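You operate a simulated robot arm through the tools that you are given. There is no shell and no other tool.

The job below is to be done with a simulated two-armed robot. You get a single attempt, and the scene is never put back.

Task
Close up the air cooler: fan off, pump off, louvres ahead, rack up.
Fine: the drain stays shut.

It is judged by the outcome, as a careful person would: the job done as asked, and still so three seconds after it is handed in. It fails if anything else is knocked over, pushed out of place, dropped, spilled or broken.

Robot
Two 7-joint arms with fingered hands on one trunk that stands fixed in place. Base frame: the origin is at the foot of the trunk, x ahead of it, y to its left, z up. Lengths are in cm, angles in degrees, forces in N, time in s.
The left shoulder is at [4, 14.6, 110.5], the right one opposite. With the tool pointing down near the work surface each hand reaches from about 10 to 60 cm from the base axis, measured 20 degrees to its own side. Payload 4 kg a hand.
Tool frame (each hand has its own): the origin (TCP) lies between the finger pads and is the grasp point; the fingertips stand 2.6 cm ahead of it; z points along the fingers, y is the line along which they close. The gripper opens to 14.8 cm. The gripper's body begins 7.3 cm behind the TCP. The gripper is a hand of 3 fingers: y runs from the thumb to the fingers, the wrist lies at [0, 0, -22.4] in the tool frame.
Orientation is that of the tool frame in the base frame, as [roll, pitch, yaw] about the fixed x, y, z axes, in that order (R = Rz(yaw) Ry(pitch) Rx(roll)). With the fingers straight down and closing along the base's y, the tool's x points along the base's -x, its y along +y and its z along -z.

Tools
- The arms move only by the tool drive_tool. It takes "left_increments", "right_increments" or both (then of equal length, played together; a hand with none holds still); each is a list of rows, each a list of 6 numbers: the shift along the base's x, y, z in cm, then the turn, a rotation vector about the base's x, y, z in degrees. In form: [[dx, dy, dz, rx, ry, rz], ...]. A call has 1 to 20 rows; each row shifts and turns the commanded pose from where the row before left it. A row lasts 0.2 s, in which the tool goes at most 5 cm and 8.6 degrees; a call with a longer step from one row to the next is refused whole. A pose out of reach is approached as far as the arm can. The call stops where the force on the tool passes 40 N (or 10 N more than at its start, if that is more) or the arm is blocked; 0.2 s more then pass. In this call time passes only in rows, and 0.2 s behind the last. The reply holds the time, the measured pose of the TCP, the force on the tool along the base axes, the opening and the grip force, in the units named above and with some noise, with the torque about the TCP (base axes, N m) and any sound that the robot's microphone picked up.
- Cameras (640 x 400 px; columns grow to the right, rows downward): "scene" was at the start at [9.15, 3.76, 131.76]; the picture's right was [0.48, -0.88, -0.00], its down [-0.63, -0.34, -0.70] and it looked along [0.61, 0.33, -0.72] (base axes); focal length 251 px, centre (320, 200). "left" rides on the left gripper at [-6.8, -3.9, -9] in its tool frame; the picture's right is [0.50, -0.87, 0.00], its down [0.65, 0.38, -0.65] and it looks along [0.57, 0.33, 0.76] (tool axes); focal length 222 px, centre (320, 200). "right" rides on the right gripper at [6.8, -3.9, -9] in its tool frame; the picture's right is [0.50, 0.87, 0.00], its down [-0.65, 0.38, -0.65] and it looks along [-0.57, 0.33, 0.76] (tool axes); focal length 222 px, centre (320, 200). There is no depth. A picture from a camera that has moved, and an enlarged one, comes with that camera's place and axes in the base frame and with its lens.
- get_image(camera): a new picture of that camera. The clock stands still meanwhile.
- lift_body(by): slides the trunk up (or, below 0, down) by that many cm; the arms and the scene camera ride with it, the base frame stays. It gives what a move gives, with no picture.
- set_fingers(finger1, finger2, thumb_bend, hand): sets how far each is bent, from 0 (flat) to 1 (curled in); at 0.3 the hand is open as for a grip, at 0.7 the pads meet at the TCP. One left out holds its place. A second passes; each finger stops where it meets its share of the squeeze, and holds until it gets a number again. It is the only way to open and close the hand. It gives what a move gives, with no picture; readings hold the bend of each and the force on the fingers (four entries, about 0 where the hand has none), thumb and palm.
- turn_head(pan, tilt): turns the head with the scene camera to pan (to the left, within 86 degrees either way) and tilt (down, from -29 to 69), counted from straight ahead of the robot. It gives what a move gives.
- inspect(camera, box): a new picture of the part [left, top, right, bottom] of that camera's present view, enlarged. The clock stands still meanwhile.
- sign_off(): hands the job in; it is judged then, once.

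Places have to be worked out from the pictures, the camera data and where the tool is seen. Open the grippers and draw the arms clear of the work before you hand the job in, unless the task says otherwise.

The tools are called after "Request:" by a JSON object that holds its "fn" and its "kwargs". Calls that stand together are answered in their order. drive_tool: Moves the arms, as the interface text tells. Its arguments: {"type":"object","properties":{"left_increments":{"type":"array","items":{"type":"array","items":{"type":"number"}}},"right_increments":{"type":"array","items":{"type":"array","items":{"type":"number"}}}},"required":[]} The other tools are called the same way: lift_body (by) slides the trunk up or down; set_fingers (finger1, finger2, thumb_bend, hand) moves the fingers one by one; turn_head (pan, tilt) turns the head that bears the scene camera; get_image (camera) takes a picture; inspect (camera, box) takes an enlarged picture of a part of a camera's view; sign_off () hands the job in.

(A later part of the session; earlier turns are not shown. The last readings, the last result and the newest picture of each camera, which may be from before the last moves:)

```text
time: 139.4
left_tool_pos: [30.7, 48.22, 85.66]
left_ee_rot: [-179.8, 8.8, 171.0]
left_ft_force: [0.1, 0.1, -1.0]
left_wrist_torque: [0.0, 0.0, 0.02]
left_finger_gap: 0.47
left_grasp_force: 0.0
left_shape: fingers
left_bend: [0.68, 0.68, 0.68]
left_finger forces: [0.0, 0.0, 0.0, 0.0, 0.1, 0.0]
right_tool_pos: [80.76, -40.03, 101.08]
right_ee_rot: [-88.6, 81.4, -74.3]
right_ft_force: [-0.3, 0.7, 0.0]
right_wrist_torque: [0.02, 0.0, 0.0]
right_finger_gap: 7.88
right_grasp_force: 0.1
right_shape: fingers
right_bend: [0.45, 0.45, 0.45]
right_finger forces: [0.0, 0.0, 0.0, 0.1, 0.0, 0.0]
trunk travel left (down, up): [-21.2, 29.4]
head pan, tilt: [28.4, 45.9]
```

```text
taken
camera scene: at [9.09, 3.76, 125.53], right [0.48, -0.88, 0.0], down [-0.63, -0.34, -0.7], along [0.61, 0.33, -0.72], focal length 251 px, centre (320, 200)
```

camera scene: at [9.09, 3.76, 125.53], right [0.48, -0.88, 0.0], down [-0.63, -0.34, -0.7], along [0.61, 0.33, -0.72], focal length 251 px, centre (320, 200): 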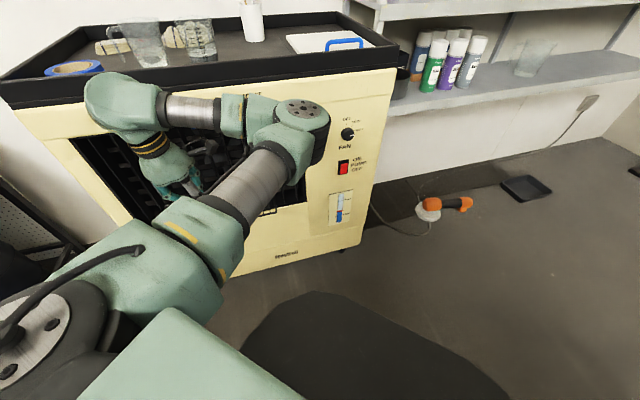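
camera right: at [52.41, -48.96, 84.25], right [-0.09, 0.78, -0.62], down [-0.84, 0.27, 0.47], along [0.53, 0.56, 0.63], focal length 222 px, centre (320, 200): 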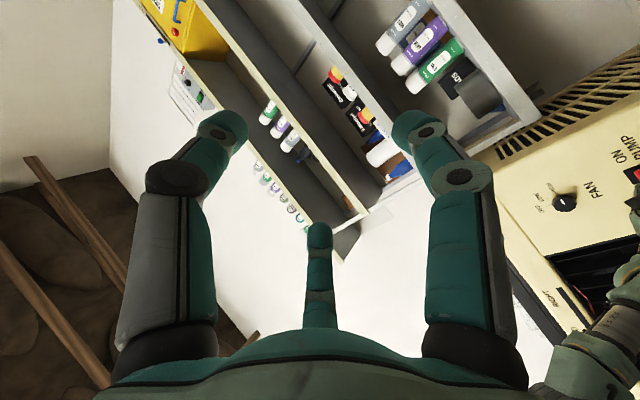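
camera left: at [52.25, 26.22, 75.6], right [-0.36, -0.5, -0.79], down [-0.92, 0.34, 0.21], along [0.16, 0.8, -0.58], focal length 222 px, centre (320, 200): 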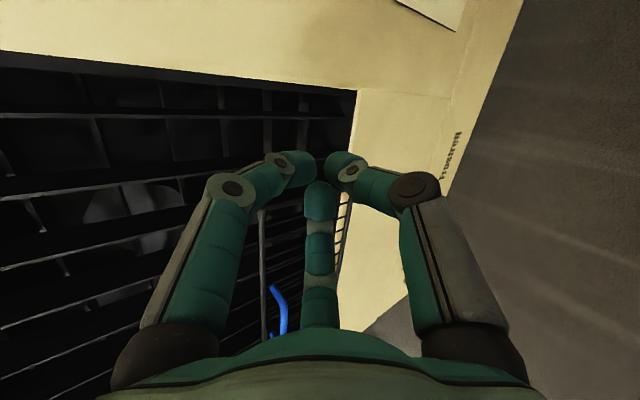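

The elbow is right and level now. I pitch the hand up toward straight ahead to get back to the earlier waypoint (level, near [45,42], at shoulder height).

Request:
{"fn": "drive_tool", "kwargs": {"left_increments": [[1.3, -0.5, 1.8, 0, -8, 0], [1.3, -0.5, 1.8, 0, -8, 0], [1.3, -0.5, 1.8, 0, -8, 0], [1.3, -0.5, 1.8, 0, -8, 0], [1.5, -0.6, 2, 0, -8, 0], [1.5, -0.6, 2, 0, -8, 0], [1.5, -0.6, 2.2, 0, -8, 0], [1.5, -0.6, 2.2, 0, -8, 0], [1.5, -0.6, 2.2, 0, -8, 0]]}}

Request:
{"fn": "get_image", "kwargs": {"camera": "scene"}}

```text
time: 141.4
left_tool_pos: [43.48, 43.15, 103.48]
left_ee_rot: [137.5, 77.4, 135.3]
left_ft_force: [-0.8, -0.2, 0.0]
left_wrist_torque: [-0.02, 0.0, 0.0]
left_finger_gap: 0.47
left_grasp_force: 0.0
left_shape: fingers
left_bend: [0.68, 0.68, 0.68]
left_finger forces: [0.1, 0.0, 0.0, 0.1, 0.0, 0.1]
right_tool_pos: [80.9, -40.06, 100.99]
right_ee_rot: [-88.8, 81.4, -74.4]
right_ft_force: [0.0, 0.2, -0.3]
right_wrist_torque: [0.0, 0.01, 0.04]
right_finger_gap: 7.84
right_grasp_force: 0.0
right_shape: fingers
right_bend: [0.45, 0.45, 0.45]
right_finger forces: [0.0, 0.0, 0.0, 0.0, 0.0, 0.0]
trunk travel left (down, up): [-21.2, 29.4]
head pan, tilt: [28.4, 45.9]
```

```text
taken
camera scene: at [9.12, 3.74, 125.53], right [0.48, -0.88, 0.0], down [-0.63, -0.34, -0.7], along [0.61, 0.33, -0.72], focal length 251 px, centre (320, 200)
```

scene: 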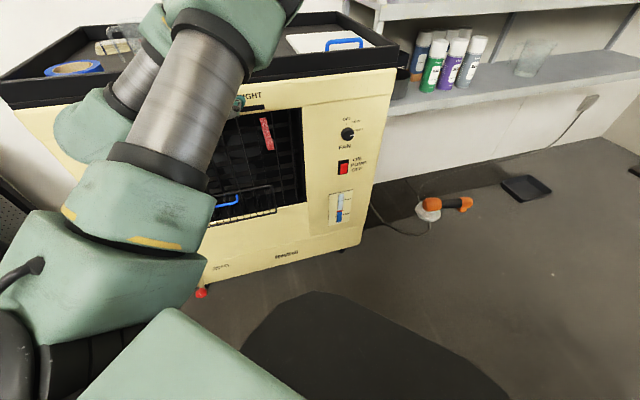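

Back at the waypoint with the elbow up front, no complaints. I cross to the right above the streamer again.

Request:
{"fn": "drive_tool", "kwargs": {"left_increments": [[2.2, -2.0, 0.5, 0, 0, 0], [2.2, -2.0, 0.5, 0, 0, 0], [2.2, -2.2, 0, 0, 0, 0], [1.7, -2.5, 0, 0, 0, 0], [1.7, -2.5, 0, 0, 0, 0], [1.5, -2.0, 0, 0, 0, 0]]}}

Request:
{"fn": "get_image", "kwargs": {"camera": "scene"}}

Request:
{"fn": "get_image", "kwargs": {"camera": "left"}}

```text
time: 143.0
left_tool_pos: [54.35, 32.02, 101.63]
left_ee_rot: [149.2, 75.3, 149.1]
left_ft_force: [0.5, -0.2, -0.8]
left_wrist_torque: [0.03, 0.03, 0.03]
left_finger_gap: 0.47
left_grasp_force: 0.0
left_shape: fingers
left_bend: [0.68, 0.68, 0.68]
left_finger forces: [0.0, 0.0, 0.0, 0.1, 0.0, 0.0]
left hand out of reach, approached as far as the arm can: row 4
right_tool_pos: [80.76, -39.81, 101.19]
right_ee_rot: [-88.5, 81.3, -74.3]
right_ft_force: [-0.2, 0.0, 0.4]
right_wrist_torque: [-0.03, 0.03, -0.02]
right_finger_gap: 7.91
right_grasp_force: 0.1
right_shape: fingers
right_bend: [0.45, 0.45, 0.45]
right_finger forces: [0.0, 0.1, 0.0, 0.0, 0.0, 0.0]
trunk travel left (down, up): [-21.2, 29.4]
head pan, tilt: [28.4, 45.9]
stopped in row 6 (left hand): the arm was blocked; the commanded pose is now the measured one
```

```text
taken
camera scene: at [9.08, 3.76, 125.53], right [0.48, -0.88, 0.0], down [-0.63, -0.34, -0.7], along [0.61, 0.33, -0.72], focal length 251 px, centre (320, 200)
```

scene: 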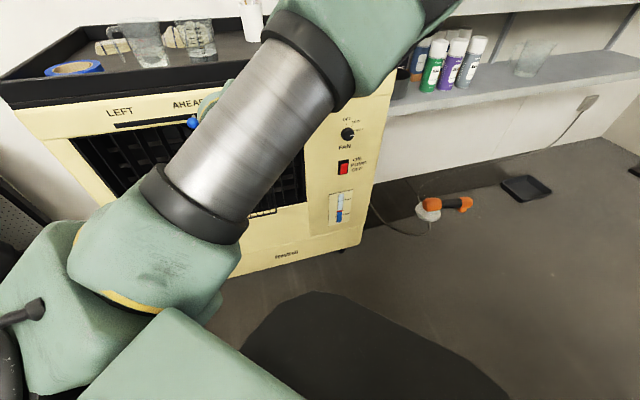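

```text
taken
camera left: at [47.21, 27.14, 109.63], right [-0.12, -0.79, -0.6], down [-0.77, 0.45, -0.44], along [0.62, 0.41, -0.67], focal length 222 px, centre (320, 200)
```

left: 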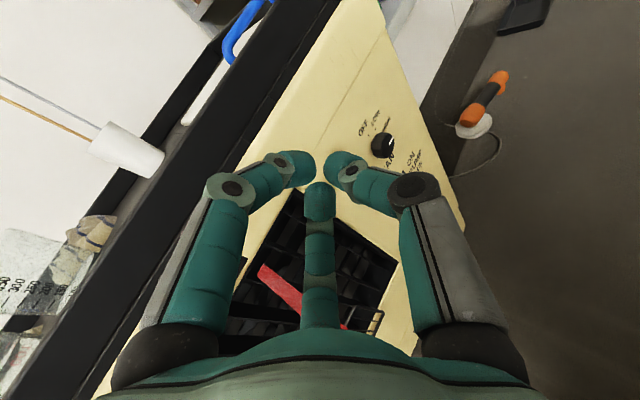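

Same place as before; I continue a little forward-right.

Request:
{"fn": "drive_tool", "kwargs": {"left_increments": [[1.2, -1.5, 0, 0, 0, 0], [1.5, -1.5, 0, 0, 0, 0], [1.5, -1.5, 0, 0, 0, 0], [1.5, -1.2, 0, 0, 0, 0]]}}

Request:
{"fn": "drive_tool", "kwargs": {"left_increments": [[0.3, 0.2, -2.0, 0.4, 5, 3], [0.3, 0.2, -2.2, 0.4, 5, 3], [0.3, 0.2, -2.4, 0.4, 5, 3]]}}

Request:
{"fn": "get_image", "kwargs": {"camera": "left"}}

```text
time: 144.2
left_tool_pos: [59.59, 28.58, 96.47]
left_ee_rot: [159.6, 71.1, 160.8]
left_ft_force: [0.5, -0.6, -0.4]
left_wrist_torque: [0.02, -0.02, -0.02]
left_finger_gap: 0.48
left_grasp_force: 0.0
left_shape: fingers
left_bend: [0.68, 0.68, 0.68]
left_finger forces: [0.0, 0.1, 0.0, 0.0, 0.0, 0.0]
left hand out of reach, approached as far as the arm can: row 4
right_tool_pos: [80.81, -39.81, 100.86]
right_ee_rot: [-88.9, 81.4, -74.4]
right_ft_force: [0.4, 0.1, 0.2]
right_wrist_torque: [0.01, 0.03, -0.05]
right_finger_gap: 7.87
right_grasp_force: 0.0
right_shape: fingers
right_bend: [0.45, 0.45, 0.45]
right_finger forces: [0.0, 0.0, 0.1, 0.0, 0.0, 0.0]
trunk travel left (down, up): [-21.2, 29.4]
head pan, tilt: [28.4, 45.9]
stopped in row 4 (left hand): the arm was blocked; the commanded pose is now the measured one
```

```text
time: 145.0
left_tool_pos: [60.57, 30.69, 89.67]
left_ee_rot: [165.4, 56.1, 175.8]
left_ft_force: [0.0, 0.0, 0.5]
left_wrist_torque: [-0.01, 0.02, 0.04]
left_finger_gap: 0.46
left_grasp_force: 0.2
left_shape: fingers
left_bend: [0.68, 0.68, 0.68]
left_finger forces: [0.0, 0.1, 0.0, 0.0, 0.1, 0.1]
left hand out of reach, approached as far as the arm can: row 2, 3
right_tool_pos: [80.9, -39.91, 100.9]
right_ee_rot: [-89.2, 81.2, -74.8]
right_ft_force: [1.0, -0.3, -1.2]
right_wrist_torque: [-0.01, 0.01, -0.01]
right_finger_gap: 7.87
right_grasp_force: 0.0
right_shape: fingers
right_bend: [0.45, 0.45, 0.45]
right_finger forces: [0.0, 0.0, 0.1, 0.0, 0.0, 0.1]
trunk travel left (down, up): [-21.2, 29.4]
head pan, tilt: [28.4, 45.9]
```

```text
taken
camera left: at [57.67, 24.89, 99.68], right [-0.16, -0.83, -0.54], down [-0.95, 0.27, -0.14], along [0.26, 0.49, -0.83], focal length 222 px, centre (320, 200)
```

left: 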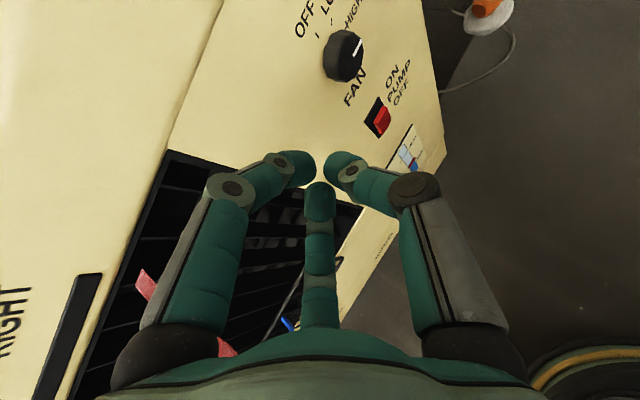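

The hand is in the same attitude as when I pressed the rocker. I move on to the same relative pose as then, about 4 cm off the face.

Request:
{"fn": "drive_tool", "kwargs": {"left_increments": [[1.2, 0, -2.2, 0, 0, 1.2], [1.2, 0, -2.2, 0, 0, 1.2], [1.2, 0, -2.3, 0, 0, 1.2], [1.2, 0, -2.3, 0, 0, 1.2]]}}

Request:
{"fn": "get_image", "kwargs": {"camera": "left"}}

```text
time: 146.0
left_tool_pos: [65.58, 29.89, 80.87]
left_ee_rot: [163.9, 56.2, 178.4]
left_ft_force: [0.3, -0.8, 0.5]
left_wrist_torque: [0.01, 0.02, 0.0]
left_finger_gap: 0.45
left_grasp_force: 0.0
left_shape: fingers
left_bend: [0.68, 0.68, 0.68]
left_finger forces: [0.0, 0.0, 0.0, 0.1, 0.0, 0.1]
right_tool_pos: [80.83, -39.92, 100.89]
right_ee_rot: [-89.2, 81.4, -74.9]
right_ft_force: [0.3, -0.5, 1.1]
right_wrist_torque: [0.01, 0.0, -0.02]
right_finger_gap: 7.87
right_grasp_force: 0.0
right_shape: fingers
right_bend: [0.45, 0.45, 0.45]
right_finger forces: [0.0, 0.0, 0.0, 0.0, 0.0, 0.1]
trunk travel left (down, up): [-21.2, 29.4]
head pan, tilt: [28.4, 45.9]
```

```text
taken
camera left: at [63.02, 23.79, 90.82], right [-0.1, -0.83, -0.55], down [-0.97, 0.21, -0.14], along [0.23, 0.52, -0.82], focal length 222 px, centre (320, 200)
```

left: 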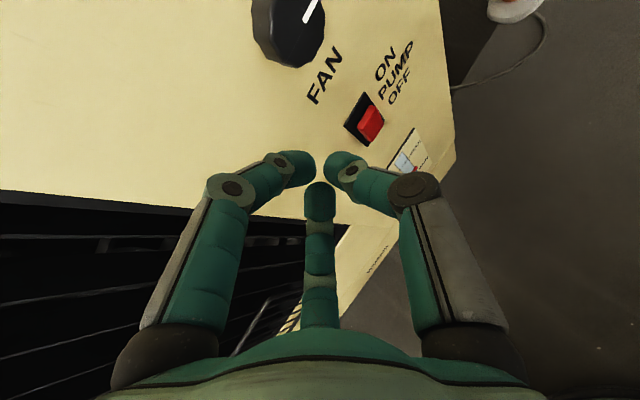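

No complaints here. I test turning the yaw about the wrist in small steps, still 6 cm off the face.

Request:
{"fn": "drive_tool", "kwargs": {"left_increments": [[-0.4, 1.26, 0, 0, 0, 4], [-0.5, 1.24, 0, 0, 0, 4], [-0.55, 1.2, 0, 0, 0, 4]]}}

```text
time: 146.8
left_tool_pos: [64.45, 36.61, 81.92]
left_ee_rot: [164.5, 56.0, -169.4]
left_ft_force: [0.2, -0.1, -0.3]
left_wrist_torque: [0.01, 0.02, 0.01]
left_finger_gap: 0.47
left_grasp_force: 0.1
left_shape: fingers
left_bend: [0.68, 0.68, 0.68]
left_finger forces: [0.0, 0.1, 0.1, 0.0, 0.1, 0.0]
left hand out of reach, approached as far as the arm can: row 1, 2, 3
right_tool_pos: [80.85, -39.88, 100.87]
right_ee_rot: [-88.9, 81.4, -74.7]
right_ft_force: [0.2, -0.1, 0.5]
right_wrist_torque: [0.04, 0.01, -0.02]
right_finger_gap: 7.87
right_grasp_force: 0.0
right_shape: fingers
right_bend: [0.45, 0.45, 0.45]
right_finger forces: [0.0, 0.0, 0.0, 0.0, 0.0, 0.1]
trunk travel left (down, up): [-21.2, 29.4]
head pan, tilt: [28.4, 45.9]
```

Yaw and sideways position are coupled, so about 18° is what I get at the knob. I return to that, and will turn the knob by pressing a fingertip on its top and dragging it left in strokes.

Request:
{"fn": "drive_tool", "kwargs": {"left_increments": [[0.4, -2.2, -0.3, 0, 0, -4], [0.4, -2.2, -0.3, 0, 0, -4], [0.4, -2.3, -0.4, 0, 0, -4]]}}

Request:
{"fn": "lift_body", "kwargs": {"by": 8}}

Request:
{"fn": "get_image", "kwargs": {"camera": "left"}}

Request:
{"fn": "get_image", "kwargs": {"camera": "scene"}}

```text
time: 147.6
left_tool_pos: [65.75, 29.86, 81.01]
left_ee_rot: [164.0, 56.2, 178.4]
left_ft_force: [0.0, 0.1, -0.1]
left_wrist_torque: [0.01, 0.02, 0.01]
left_finger_gap: 0.46
left_grasp_force: 0.1
left_shape: fingers
left_bend: [0.68, 0.68, 0.68]
left_finger forces: [0.0, 0.0, 0.0, 0.1, 0.0, 0.0]
right_tool_pos: [80.73, -39.97, 100.87]
right_ee_rot: [-88.9, 81.4, -74.7]
right_ft_force: [-0.1, -0.3, -0.6]
right_wrist_torque: [-0.02, 0.01, -0.03]
right_finger_gap: 7.9
right_grasp_force: 0.0
right_shape: fingers
right_bend: [0.45, 0.45, 0.45]
right_finger forces: [0.0, 0.1, 0.0, 0.0, 0.0, 0.0]
trunk travel left (down, up): [-21.2, 29.4]
head pan, tilt: [28.4, 45.9]
```

```text
time: 148.7
left_tool_pos: [65.81, 30.02, 88.82]
left_ee_rot: [164.0, 56.2, 178.4]
left_ft_force: [-0.4, 0.0, -0.4]
left_wrist_torque: [-0.03, 0.02, 0.0]
left_finger_gap: 0.48
left_grasp_force: 0.1
left_shape: fingers
left_bend: [0.68, 0.68, 0.68]
left_finger forces: [0.0, 0.0, 0.1, 0.0, 0.0, 0.0]
right_tool_pos: [80.75, -39.96, 108.79]
right_ee_rot: [-89.2, 81.4, -74.7]
right_ft_force: [0.6, 0.0, 0.0]
right_wrist_torque: [0.03, 0.0, 0.03]
right_finger_gap: 7.86
right_grasp_force: 0.0
right_shape: fingers
right_bend: [0.45, 0.45, 0.45]
right_finger forces: [0.0, 0.1, 0.0, 0.1, 0.1, 0.0]
trunk travel left (down, up): [-29.2, 21.4]
head pan, tilt: [28.4, 45.9]
```

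```text
taken
camera left: at [63.23, 23.77, 98.77], right [-0.1, -0.83, -0.55], down [-0.97, 0.21, -0.14], along [0.23, 0.52, -0.82], focal length 222 px, centre (320, 200)
```

left: 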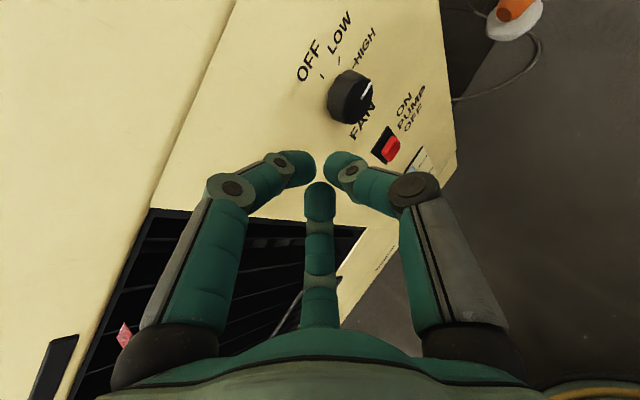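

```text
taken
camera scene: at [9.18, 3.74, 133.45], right [0.48, -0.88, 0.0], down [-0.63, -0.34, -0.7], along [0.61, 0.33, -0.72], focal length 251 px, centre (320, 200)
```

scene: 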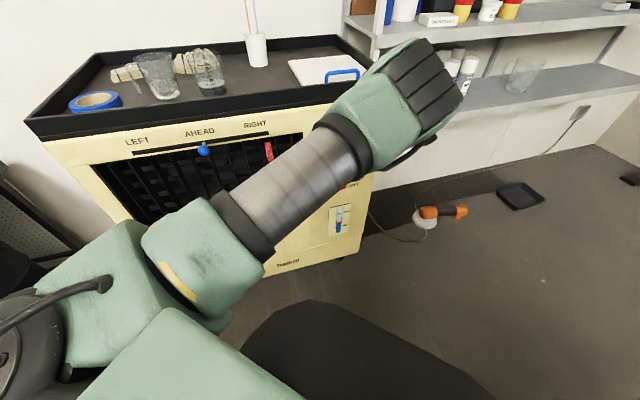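

Good: the underside finger would lie flat over the knob's top. I advance the hand above the knob, staying 2 cm higher than its top.

Request:
{"fn": "drive_tool", "kwargs": {"left_increments": [[1.2, -0.1, 0, 0, 0, 0], [1.2, -0.1, 0, 0, 0, 0], [1.2, -0.1, 0, 0, 0, 0], [1.2, -0.1, 0, 0, 0, 0], [1.2, -0.1, 0, 0, 0, 0]]}}

Request:
{"fn": "get_image", "kwargs": {"camera": "left"}}

```text
time: 149.9
left_tool_pos: [71.73, 29.4, 88.93]
left_ee_rot: [164.0, 56.2, 178.4]
left_ft_force: [1.0, -0.2, -0.3]
left_wrist_torque: [-0.02, 0.04, 0.03]
left_finger_gap: 0.46
left_grasp_force: 0.1
left_shape: fingers
left_bend: [0.68, 0.68, 0.68]
left_finger forces: [0.1, 0.0, 0.0, 0.1, 0.1, 0.0]
right_tool_pos: [80.92, -39.94, 108.84]
right_ee_rot: [-89.1, 81.4, -74.7]
right_ft_force: [-0.1, -0.2, 0.4]
right_wrist_torque: [-0.01, 0.01, -0.02]
right_finger_gap: 7.83
right_grasp_force: 0.0
right_shape: fingers
right_bend: [0.45, 0.45, 0.45]
right_finger forces: [0.0, 0.1, 0.0, 0.0, 0.0, 0.1]
trunk travel left (down, up): [-29.2, 21.4]
head pan, tilt: [28.4, 45.9]
```

```text
taken
camera left: at [69.28, 23.25, 98.76], right [-0.1, -0.83, -0.55], down [-0.97, 0.21, -0.14], along [0.23, 0.52, -0.82], focal length 222 px, centre (320, 200)
```

left: 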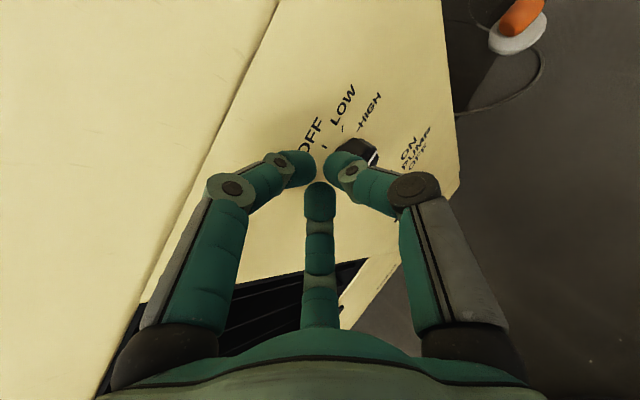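

It follows exactly. I advance the last 3.6 cm over the knob.

Request:
{"fn": "drive_tool", "kwargs": {"left_increments": [[1.2, 0, 0, 0, 0, 0], [1.2, 0, 0, 0, 0, 0], [1.0, 0, 0, 0, 0, 0]]}}

Request:
{"fn": "get_image", "kwargs": {"camera": "left"}}

Request:
{"fn": "inspect", "kwargs": {"camera": "scene", "box": [300, 120, 420, 240]}}

```text
time: 150.7
left_tool_pos: [75.14, 29.35, 88.97]
left_ee_rot: [164.0, 56.2, 178.3]
left_ft_force: [-6.7, -3.1, 2.3]
left_wrist_torque: [0.02, 0.0, 0.01]
left_finger_gap: 0.0
left_grasp_force: 3.9
left_shape: fingers
left_bend: [0.71, 0.68, 0.68]
left_finger forces: [7.4, 1.0, 0.1, 0.0, 0.1, 0.0]
right_tool_pos: [80.81, -40.03, 109.0]
right_ee_rot: [-88.4, 81.4, -74.1]
right_ft_force: [0.3, 0.1, 0.7]
right_wrist_torque: [-0.02, -0.01, -0.02]
right_finger_gap: 7.88
right_grasp_force: 0.0
right_shape: fingers
right_bend: [0.45, 0.45, 0.45]
right_finger forces: [0.0, 0.0, 0.2, 0.0, 0.0, 0.1]
trunk travel left (down, up): [-29.2, 21.4]
head pan, tilt: [28.4, 45.9]
```

```text
taken
camera left: at [72.5, 23.18, 98.87], right [-0.1, -0.83, -0.55], down [-0.97, 0.21, -0.14], along [0.23, 0.52, -0.82], focal length 222 px, centre (320, 200)
```

left: 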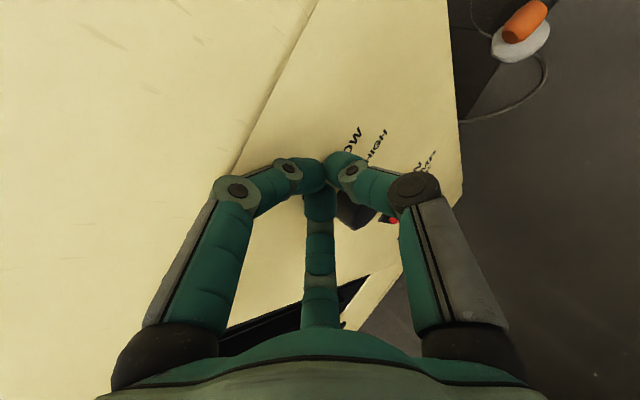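

```text
3.33 times, centred on (360, 180) of scene
camera zoom: at [8.99, 3.67, 133.46], right [0.48, -0.88, 0.0], down [-0.63, -0.34, -0.7], along [0.61, 0.33, -0.72], focal length 836 px, centre (187, 267)
```

zoom: 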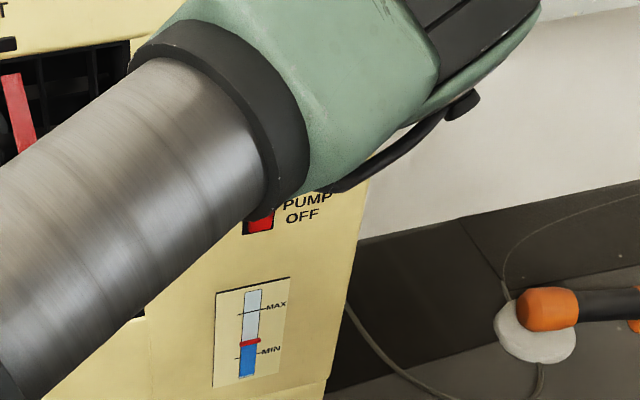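

A fingertip just touches the face (7 N), so the depth is right. I ease back 4 mm and lower onto the knob's top.

Request:
{"fn": "drive_tool", "kwargs": {"left_increments": [[-0.35, -0.35, 0, 0, 0, 0], [0, 0, -0.6, 0, 0, 0], [0, 0, -0.6, 0, 0, 0], [0, 0, -0.5, 0, 0, 0]]}}

Request:
{"fn": "get_image", "kwargs": {"camera": "left"}}

```text
time: 151.7
left_tool_pos: [74.77, 29.02, 87.23]
left_ee_rot: [163.9, 56.2, 178.5]
left_ft_force: [-0.6, -1.0, -0.3]
left_wrist_torque: [-0.02, 0.01, -0.04]
left_finger_gap: 0.23
left_grasp_force: 1.0
left_shape: fingers
left_bend: [0.7, 0.68, 0.68]
left_finger forces: [2.0, 0.0, 0.0, 0.0, 0.1, 0.0]
right_tool_pos: [80.87, -39.88, 108.82]
right_ee_rot: [-88.8, 81.4, -74.5]
right_ft_force: [-0.3, -0.8, -0.1]
right_wrist_torque: [-0.05, -0.03, 0.01]
right_finger_gap: 7.88
right_grasp_force: 0.0
right_shape: fingers
right_bend: [0.45, 0.45, 0.45]
right_finger forces: [0.0, 0.0, 0.1, 0.1, 0.0, 0.0]
trunk travel left (down, up): [-29.2, 21.4]
head pan, tilt: [28.4, 45.9]
```

```text
taken
camera left: at [72.25, 22.92, 97.1], right [-0.1, -0.83, -0.55], down [-0.97, 0.21, -0.14], along [0.23, 0.52, -0.82], focal length 222 px, centre (320, 200)
```

left: 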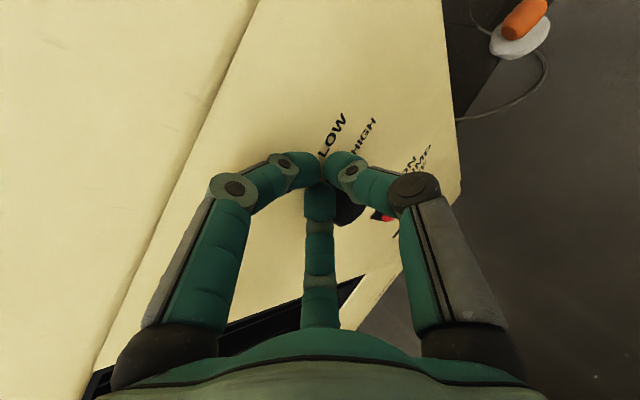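

Not on it yet. I lower further, watching the force.

Request:
{"fn": "drive_tool", "kwargs": {"left_increments": [[0, 0, -0.5, 0, 0, 0], [0, 0, -0.4, 0, 0, 0], [0, 0, -0.4, 0, 0, 0]]}}

Request:
{"fn": "inspect", "kwargs": {"camera": "left", "box": [220, 80, 440, 280]}}

```text
time: 152.5
left_tool_pos: [74.72, 29.08, 86.19]
left_ee_rot: [163.9, 56.4, 178.4]
left_ft_force: [-5.7, -2.0, 9.7]
left_wrist_torque: [0.1, -0.1, 0.03]
left_finger_gap: 0.25
left_grasp_force: 8.8
left_shape: fingers
left_bend: [0.69, 0.72, 0.68]
left_finger forces: [5.3, 11.8, 0.0, 0.1, 0.0, 0.1]
right_tool_pos: [80.65, -39.87, 108.95]
right_ee_rot: [-88.2, 81.5, -73.8]
right_ft_force: [0.1, 0.5, 0.8]
right_wrist_torque: [-0.01, -0.05, 0.02]
right_finger_gap: 7.9
right_grasp_force: 0.1
right_shape: fingers
right_bend: [0.45, 0.45, 0.45]
right_finger forces: [0.1, 0.1, 0.0, 0.1, 0.0, 0.0]
trunk travel left (down, up): [-29.2, 21.4]
head pan, tilt: [28.4, 45.9]
```

```text
2.00 times, centred on (330, 180) of left
camera zoom: at [72.14, 22.9, 96.11], right [-0.1, -0.83, -0.55], down [-0.97, 0.21, -0.14], along [0.23, 0.52, -0.82], focal length 444 px, centre (300, 240)
```

zoom: 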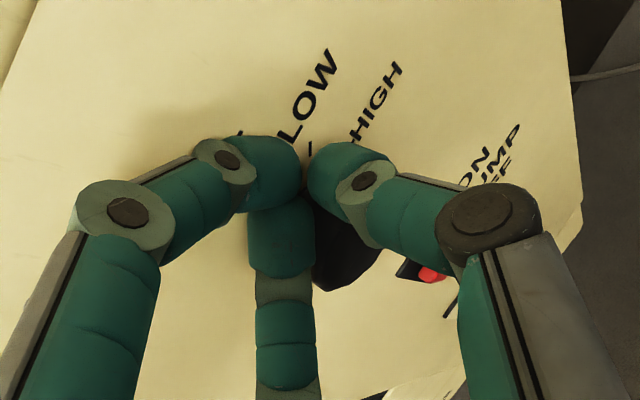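

The underside finger rests on the knob's upper left with ~10 N. I try a first short drag left-and-down to see whether the knob turns with it.

Request:
{"fn": "drive_tool", "kwargs": {"left_increments": [[-0.3, 0.3, -0.4, 0, 0, 0], [-0.35, 0.35, -0.3, 0, 0, 0], [-0.35, 0.35, -0.35, 0, 0, 0]]}}

Request:
{"fn": "inspect", "kwargs": {"camera": "left", "box": [220, 80, 440, 280]}}

```text
time: 153.3
left_tool_pos: [74.21, 29.49, 86.06]
left_ee_rot: [164.1, 57.5, 178.3]
left_ft_force: [15.4, -8.0, 31.0]
left_wrist_torque: [-0.25, -0.87, -0.01]
left_finger_gap: 0.62
left_grasp_force: 18.3
left_shape: fingers
left_bend: [0.69, 0.72, 0.66]
left_finger forces: [0.0, 7.9, 0.0, 0.0, 29.5, 0.1]
right_tool_pos: [80.68, -40.16, 109.0]
right_ee_rot: [-88.0, 81.4, -73.5]
right_ft_force: [-0.2, 0.2, -0.1]
right_wrist_torque: [-0.02, 0.01, 0.02]
right_finger_gap: 7.89
right_grasp_force: 0.0
right_shape: fingers
right_bend: [0.45, 0.45, 0.45]
right_finger forces: [0.1, 0.0, 0.0, 0.0, 0.0, 0.0]
trunk travel left (down, up): [-29.2, 21.4]
head pan, tilt: [28.4, 45.9]
```

```text
2.00 times, centred on (330, 180) of left
camera zoom: at [71.42, 23.46, 95.87], right [-0.1, -0.83, -0.55], down [-0.96, 0.22, -0.16], along [0.25, 0.51, -0.82], focal length 444 px, centre (300, 240)
```

zoom: 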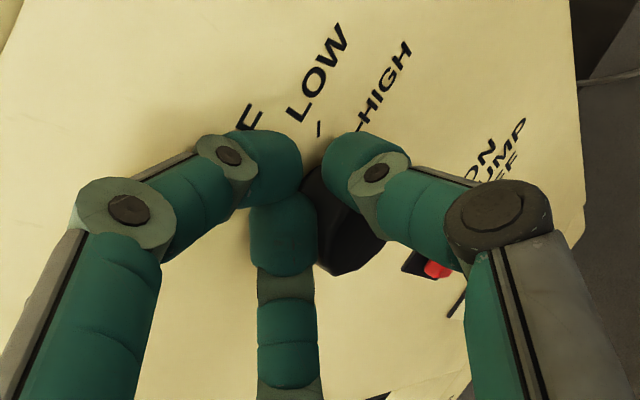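

Now the thumb presses on the knob's top too (~30 N). I ease up slightly and drag left.

Request:
{"fn": "drive_tool", "kwargs": {"left_increments": [[-0.3, 0.3, 0.2, 0, 0, 0], [-0.4, 0.4, 0, 0, 0, 0], [-0.4, 0.4, 0, 0, 0, 0], [-0.4, 0.4, 0, 0, 0, 0]]}}

Request:
{"fn": "inspect", "kwargs": {"camera": "left", "box": [220, 80, 440, 280]}}

```text
time: 154.2
left_tool_pos: [73.51, 30.72, 86.61]
left_ee_rot: [165.0, 58.2, 178.9]
left_ft_force: [-1.5, -5.8, 7.0]
left_wrist_torque: [-0.08, -0.15, -0.13]
left_finger_gap: 0.02
left_grasp_force: 5.6
left_shape: fingers
left_bend: [0.71, 0.68, 0.68]
left_finger forces: [3.8, 0.0, 0.0, 0.0, 7.3, 0.0]
right_tool_pos: [80.66, -39.84, 109.01]
right_ee_rot: [-88.4, 81.3, -73.9]
right_ft_force: [-0.4, -0.5, 0.2]
right_wrist_torque: [0.04, 0.04, 0.0]
right_finger_gap: 7.87
right_grasp_force: 0.1
right_shape: fingers
right_bend: [0.45, 0.45, 0.45]
right_finger forces: [0.0, 0.1, 0.0, 0.0, 0.0, 0.0]
trunk travel left (down, up): [-29.2, 21.4]
head pan, tilt: [28.4, 45.9]
stopped in row 4 (left hand): the force on the tool passed its limit at 46 N (the readings are from after the stop); the commanded pose is now the measured one
```

```text
2.00 times, centred on (330, 180) of left
camera zoom: at [70.56, 24.66, 96.44], right [-0.09, -0.83, -0.54], down [-0.96, 0.22, -0.17], along [0.26, 0.51, -0.82], focal length 444 px, centre (300, 240)
```

zoom: 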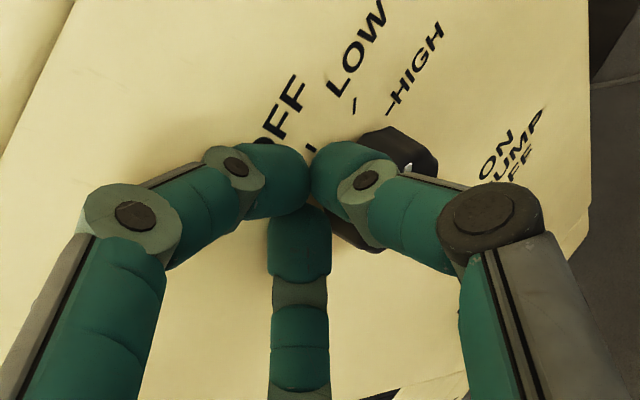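

The thumb slid across the top. I lift off and look at the pointer.

Request:
{"fn": "drive_tool", "kwargs": {"left_increments": [[0, 0, 0.6, 0, 0, 0], [-0.5, -0.3, 0.8, 0, 0, 0], [-1, -0.3, 0.8, 0, 0, 0], [-1.2, -0.3, 0, 0, 0, 0]]}}

Request:
{"fn": "inspect", "kwargs": {"camera": "left", "box": [260, 60, 460, 220]}}

```text
time: 155.2
left_tool_pos: [70.82, 29.84, 88.57]
left_ee_rot: [164.8, 57.9, 178.7]
left_ft_force: [-0.1, 0.1, 0.0]
left_wrist_torque: [0.0, 0.0, 0.0]
left_finger_gap: 0.45
left_grasp_force: 0.0
left_shape: fingers
left_bend: [0.68, 0.68, 0.68]
left_finger forces: [0.1, 0.1, 0.0, 0.0, 0.0, 0.0]
right_tool_pos: [80.75, -39.83, 108.77]
right_ee_rot: [-88.8, 81.4, -74.5]
right_ft_force: [0.3, 0.6, -0.2]
right_wrist_torque: [0.0, 0.02, 0.0]
right_finger_gap: 7.88
right_grasp_force: 0.0
right_shape: fingers
right_bend: [0.45, 0.45, 0.45]
right_finger forces: [0.0, 0.0, 0.0, 0.1, 0.0, 0.0]
trunk travel left (down, up): [-29.2, 21.4]
head pan, tilt: [28.4, 45.9]
```

```text
2.50 times, centred on (360, 140) of left
camera zoom: at [67.94, 23.8, 98.38], right [-0.09, -0.83, -0.54], down [-0.96, 0.22, -0.17], along [0.26, 0.51, -0.82], focal length 555 px, centre (220, 350)
```

zoom: 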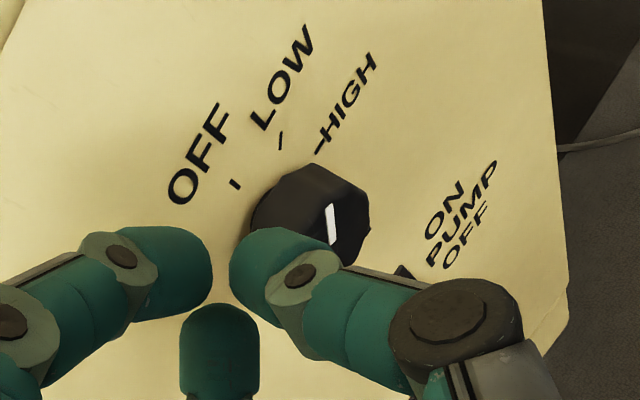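

The pointer has moved from HIGH toward LOW — the friction stroke works. I zoom for its exact angle.

Request:
{"fn": "inspect", "kwargs": {"camera": "left", "box": [325, 95, 425, 175]}}

```text
5.00 times, centred on (375, 135) of left
camera zoom: at [67.94, 23.8, 98.38], right [-0.09, -0.83, -0.54], down [-0.96, 0.22, -0.17], along [0.26, 0.51, -0.82], focal length 1111 px, centre (45, 525)
```

zoom: 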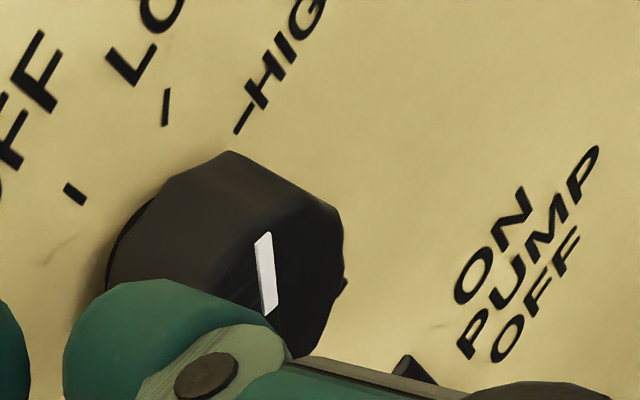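

Pointer is now past LOW, roughly 30–35° short of OFF. I go for a second stroke the same way: over the top, down, then left.

Request:
{"fn": "drive_tool", "kwargs": {"left_increments": [[1.3, -0.2, 0, 0, 0, 0], [1.3, -0.2, 0, 0, 0, 0], [1.2, -0.3, 0, 0, 0, 0]]}}

Request:
{"fn": "drive_tool", "kwargs": {"left_increments": [[0, 0, -0.6, 0, 0, 0], [0, 0, -0.6, 0, 0, 0], [-0.1, 0.1, -0.5, 0, 0, 0], [-0.2, 0.2, -0.4, 0, 0, 0]]}}

Request:
{"fn": "inspect", "kwargs": {"camera": "left", "box": [220, 80, 440, 280]}}

```text
time: 156.0
left_tool_pos: [74.65, 29.17, 88.64]
left_ee_rot: [164.8, 57.9, 178.8]
left_ft_force: [-0.6, -1.3, -0.4]
left_wrist_torque: [-0.02, 0.01, 0.03]
left_finger_gap: 0.36
left_grasp_force: 0.9
left_shape: fingers
left_bend: [0.69, 0.68, 0.68]
left_finger forces: [1.1, 0.0, 0.1, 0.0, 0.0, 0.0]
right_tool_pos: [80.7, -39.99, 108.84]
right_ee_rot: [-88.9, 81.4, -74.4]
right_ft_force: [-0.2, -0.3, 0.5]
right_wrist_torque: [-0.03, -0.02, 0.0]
right_finger_gap: 7.84
right_grasp_force: 0.1
right_shape: fingers
right_bend: [0.45, 0.45, 0.45]
right_finger forces: [0.1, 0.0, 0.1, 0.0, 0.0, 0.0]
trunk travel left (down, up): [-29.2, 21.4]
head pan, tilt: [28.4, 45.9]
```

```text
time: 157.0
left_tool_pos: [74.36, 29.42, 86.54]
left_ee_rot: [164.9, 58.1, 178.7]
left_ft_force: [-1.3, -1.6, 4.3]
left_wrist_torque: [0.04, -0.02, -0.04]
left_finger_gap: 0.27
left_grasp_force: 3.9
left_shape: fingers
left_bend: [0.69, 0.71, 0.68]
left_finger forces: [2.2, 5.0, 0.1, 0.0, 0.0, 0.0]
right_tool_pos: [80.76, -39.92, 109.01]
right_ee_rot: [-88.6, 81.5, -74.1]
right_ft_force: [0.8, 0.0, 0.2]
right_wrist_torque: [-0.01, -0.02, -0.01]
right_finger_gap: 7.86
right_grasp_force: 0.1
right_shape: fingers
right_bend: [0.45, 0.45, 0.45]
right_finger forces: [0.1, 0.0, 0.1, 0.1, 0.1, 0.0]
trunk travel left (down, up): [-29.2, 21.4]
head pan, tilt: [28.4, 45.9]
```

```text
2.00 times, centred on (330, 180) of left
camera zoom: at [71.38, 23.42, 96.41], right [-0.09, -0.83, -0.54], down [-0.96, 0.22, -0.17], along [0.26, 0.51, -0.82], focal length 444 px, centre (300, 240)
```

zoom: 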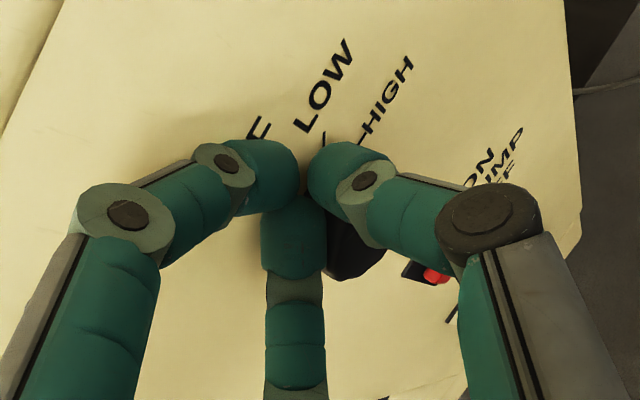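

Same contact as before. I repeat the drag: left-and-down, then left.

Request:
{"fn": "drive_tool", "kwargs": {"left_increments": [[-0.3, 0.3, -0.4, 0, 0, 0], [-0.35, 0.35, -0.35, 0, 0, 0], [-0.35, 0.35, -0.2, 0, 0, 0]]}}

Request:
{"fn": "drive_tool", "kwargs": {"left_increments": [[-0.3, 0.3, 0.1, 0, 0, 0], [-0.35, 0.35, 0, 0, 0, 0], [-0.35, 0.35, 0, 0, 0, 0], [-0.35, 0.35, 0, 0, 0, 0]]}}

Request:
{"fn": "inspect", "kwargs": {"camera": "left", "box": [220, 80, 440, 280]}}

```text
time: 157.8
left_tool_pos: [73.78, 30.15, 86.54]
left_ee_rot: [164.9, 59.0, 178.5]
left_ft_force: [14.7, -3.4, 29.6]
left_wrist_torque: [-0.26, -1.03, 0.05]
left_finger_gap: 0.42
left_grasp_force: 15.5
left_shape: fingers
left_bend: [0.69, 0.69, 0.68]
left_finger forces: [0.9, 0.4, 0.0, 0.2, 30.5, 0.1]
right_tool_pos: [80.69, -40.16, 109.04]
right_ee_rot: [-87.9, 81.5, -73.7]
right_ft_force: [0.0, -0.7, -0.1]
right_wrist_torque: [0.02, 0.0, 0.03]
right_finger_gap: 7.86
right_grasp_force: 0.1
right_shape: fingers
right_bend: [0.45, 0.45, 0.45]
right_finger forces: [0.1, 0.0, 0.0, 0.0, 0.1, 0.1]
trunk travel left (down, up): [-29.2, 21.4]
head pan, tilt: [28.4, 45.9]
```

```text
time: 158.8
left_tool_pos: [71.79, 31.97, 85.29]
left_ee_rot: [164.8, 57.7, 178.9]
left_ft_force: [-0.1, -0.6, -0.2]
left_wrist_torque: [-0.02, 0.04, 0.02]
left_finger_gap: 0.25
left_grasp_force: 0.4
left_shape: fingers
left_bend: [0.69, 0.68, 0.68]
left_finger forces: [0.7, 0.0, 0.0, 0.0, 0.1, 0.0]
right_tool_pos: [80.88, -39.72, 108.95]
right_ee_rot: [-88.9, 81.3, -74.5]
right_ft_force: [0.3, 0.5, 0.2]
right_wrist_torque: [0.02, -0.02, -0.02]
right_finger_gap: 7.9
right_grasp_force: 0.1
right_shape: fingers
right_bend: [0.45, 0.45, 0.45]
right_finger forces: [0.0, 0.0, 0.1, 0.0, 0.0, 0.0]
trunk travel left (down, up): [-29.2, 21.4]
head pan, tilt: [28.4, 45.9]
```

```text
2.00 times, centred on (330, 180) of left
camera zoom: at [68.99, 25.92, 95.15], right [-0.1, -0.83, -0.54], down [-0.96, 0.22, -0.16], along [0.25, 0.51, -0.82], focal length 444 px, centre (300, 240)
```

zoom: 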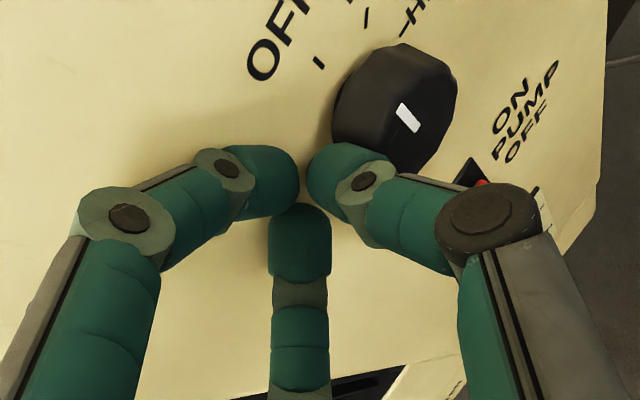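

The pointer now points close to OFF. I zoom in to measure.

Request:
{"fn": "inspect", "kwargs": {"camera": "left", "box": [300, 60, 400, 150]}}

Request:
{"fn": "inspect", "kwargs": {"camera": "scene", "box": [310, 120, 400, 200]}}

```text
4.44 times, centred on (350, 105) of left
camera zoom: at [68.99, 25.92, 95.15], right [-0.1, -0.83, -0.54], down [-0.96, 0.22, -0.16], along [0.25, 0.51, -0.82], focal length 987 px, centre (187, 622)
```

zoom: 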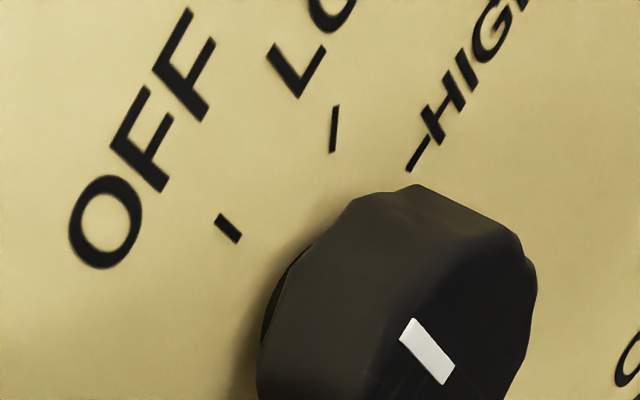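

```text
5.00 times, centred on (355, 160) of scene
camera zoom: at [9.13, 3.83, 133.42], right [0.48, -0.88, 0.0], down [-0.63, -0.34, -0.7], along [0.61, 0.33, -0.72], focal length 1254 px, centre (145, 400)
```

zoom: 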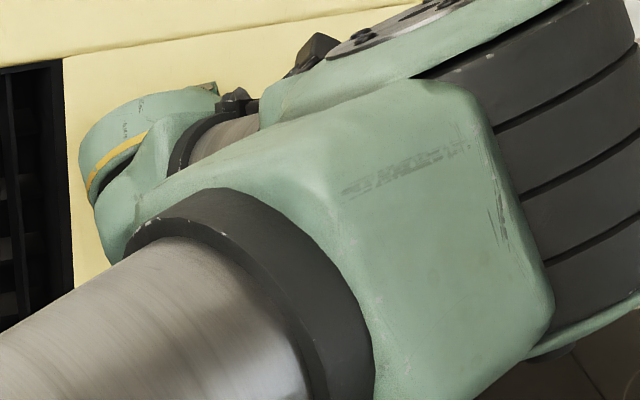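

The pointer lines up with the OFF tick. I withdraw the left hand, first straight off, then back along the earlier path.

Request:
{"fn": "drive_tool", "kwargs": {"left_increments": [[-1.2, -0.6, 0.4, 0, 0, 0], [-1.8, -0.6, 0.4, 0, 0, 0], [-2, -0.5, 0, 0, 0, 0], [-2, -0.3, 0, 0, 0, 0], [-2, 0.3, 0, 0, 0, 1], [-2, 0.8, 0, 0, 0, 2], [-2, 1, 0, 0, 0, 2], [-2, 1.2, 0, 0, 0, 2]]}}

Request:
{"fn": "get_image", "kwargs": {"camera": "left"}}

Request:
{"fn": "get_image", "kwargs": {"camera": "scene"}}

```text
time: 160.6
left_tool_pos: [56.77, 34.52, 87.01]
left_ee_rot: [165.4, 57.8, -174.1]
left_ft_force: [0.4, -0.2, -0.1]
left_wrist_torque: [-0.01, 0.02, 0.05]
left_finger_gap: 0.44
left_grasp_force: 0.1
left_shape: fingers
left_bend: [0.68, 0.68, 0.68]
left_finger forces: [0.0, 0.0, 0.1, 0.0, 0.0, 0.1]
left hand out of reach, approached as far as the arm can: row 4, 5, 6
right_tool_pos: [80.97, -39.97, 108.91]
right_ee_rot: [-88.8, 81.4, -74.5]
right_ft_force: [-0.1, -0.1, -0.3]
right_wrist_torque: [0.01, 0.0, 0.02]
right_finger_gap: 7.89
right_grasp_force: 0.1
right_shape: fingers
right_bend: [0.45, 0.45, 0.45]
right_finger forces: [0.0, 0.0, 0.0, 0.1, 0.1, 0.0]
trunk travel left (down, up): [-29.2, 21.4]
head pan, tilt: [28.4, 45.9]
```

```text
taken
camera left: at [54.69, 28.16, 96.8], right [0.0, -0.84, -0.54], down [-0.98, 0.1, -0.17], along [0.2, 0.53, -0.83], focal length 222 px, centre (320, 200)
```

left: 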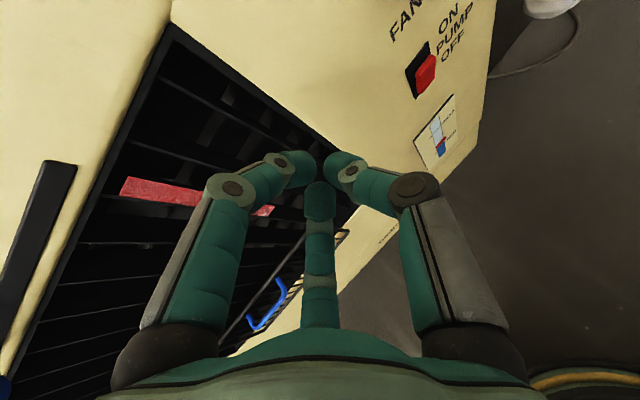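

```text
taken
camera scene: at [9.13, 3.75, 133.45], right [0.48, -0.88, 0.0], down [-0.63, -0.34, -0.7], along [0.61, 0.33, -0.72], focal length 251 px, centre (320, 200)
```

scene: 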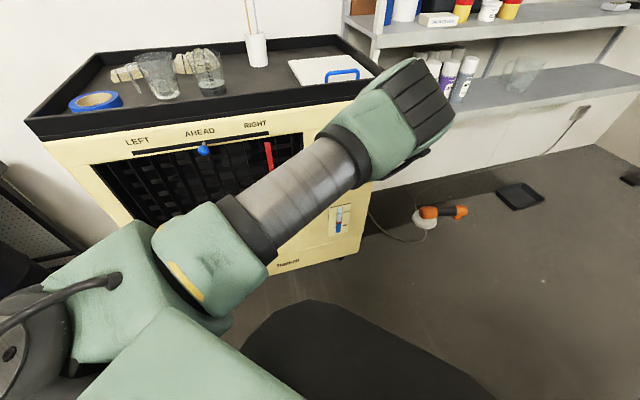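

The streamer now hangs limp: the fan is off. I take the left arm on back to the left as before.

Request:
{"fn": "drive_tool", "kwargs": {"left_increments": [[-2.2, 1.2, 0, 0, 0, 2], [-2.2, 1.2, 0, 0, 0, 2], [-2.2, 1.2, 0, 0, 0, 2], [-2.2, 1.4, 0, 0, 0, 2], [-2.2, 1.4, 0.2, 0, 0, 0], [-2.2, 1.4, 0.5, -3, 3, 0], [-2.2, 1.6, 0.5, -5, 5, 0], [-2, 0.5, 1, -5.5, 5.5, 0], [-2, 0.3, 1, -5.5, 5.5, 0], [-2, 0.3, 1, -5.5, 5.5, 0], [-1, 0.3, 1, -5.5, 5.5, 0], [-1, 0.3, 1, -5.5, 5.5, 0]]}}

Request:
{"fn": "get_image", "kwargs": {"camera": "scene"}}

```text
time: 163.2
left_tool_pos: [33.52, 45.51, 92.87]
left_ee_rot: [-171.1, 11.1, -151.1]
left_ft_force: [0.5, 0.9, -0.7]
left_wrist_torque: [0.01, 0.0, -0.02]
left_finger_gap: 0.44
left_grasp_force: 0.1
left_shape: fingers
left_bend: [0.68, 0.68, 0.68]
left_finger forces: [0.0, 0.0, 0.1, 0.1, 0.0, 0.0]
right_tool_pos: [80.8, -39.85, 109.07]
right_ee_rot: [-89.0, 81.3, -74.6]
right_ft_force: [-0.5, 0.6, -0.2]
right_wrist_torque: [0.03, 0.01, 0.0]
right_finger_gap: 7.87
right_grasp_force: 0.1
right_shape: fingers
right_bend: [0.45, 0.45, 0.45]
right_finger forces: [0.1, 0.0, 0.0, 0.0, 0.0, 0.0]
trunk travel left (down, up): [-29.2, 21.4]
head pan, tilt: [28.4, 45.9]
```

```text
taken
camera scene: at [9.16, 3.82, 133.44], right [0.48, -0.88, 0.0], down [-0.63, -0.34, -0.7], along [0.61, 0.33, -0.72], focal length 251 px, centre (320, 200)
```

scene: 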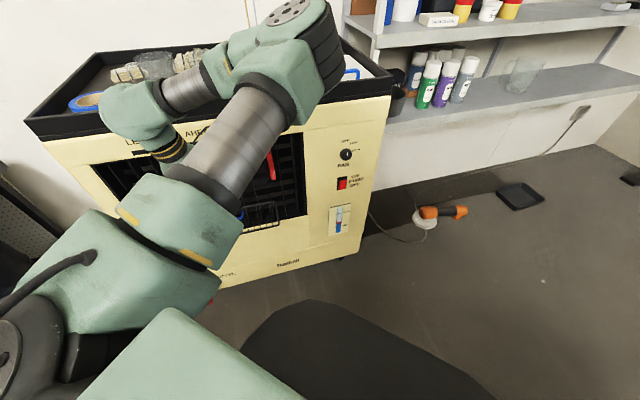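

I now verify each control closely: knob, rocker, and (past the arm) the slider, rack and drain.

Request:
{"fn": "inspect", "kwargs": {"camera": "scene", "box": [330, 130, 372, 172]}}

Request:
{"fn": "inspect", "kwargs": {"camera": "scene", "box": [328, 168, 362, 200]}}

```text
9.52 times, centred on (351, 151) of scene
camera zoom: at [9.16, 3.82, 133.44], right [0.48, -0.88, 0.0], down [-0.63, -0.34, -0.7], along [0.61, 0.33, -0.72], focal length 2389 px, centre (25, 667)
```

zoom: 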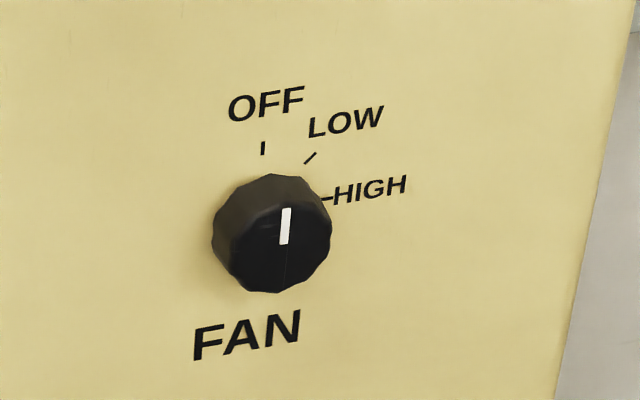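

```text
12.50 times, centred on (345, 184) of scene
camera zoom: at [9.16, 3.82, 133.44], right [0.48, -0.88, 0.0], down [-0.63, -0.34, -0.7], along [0.61, 0.33, -0.72], focal length 3136 px, centre (8, 400)
```

zoom: 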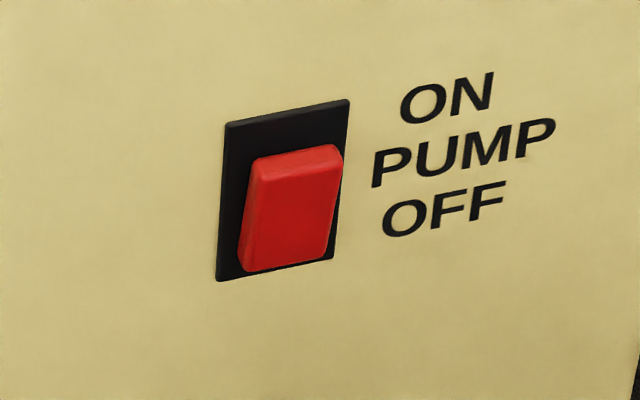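

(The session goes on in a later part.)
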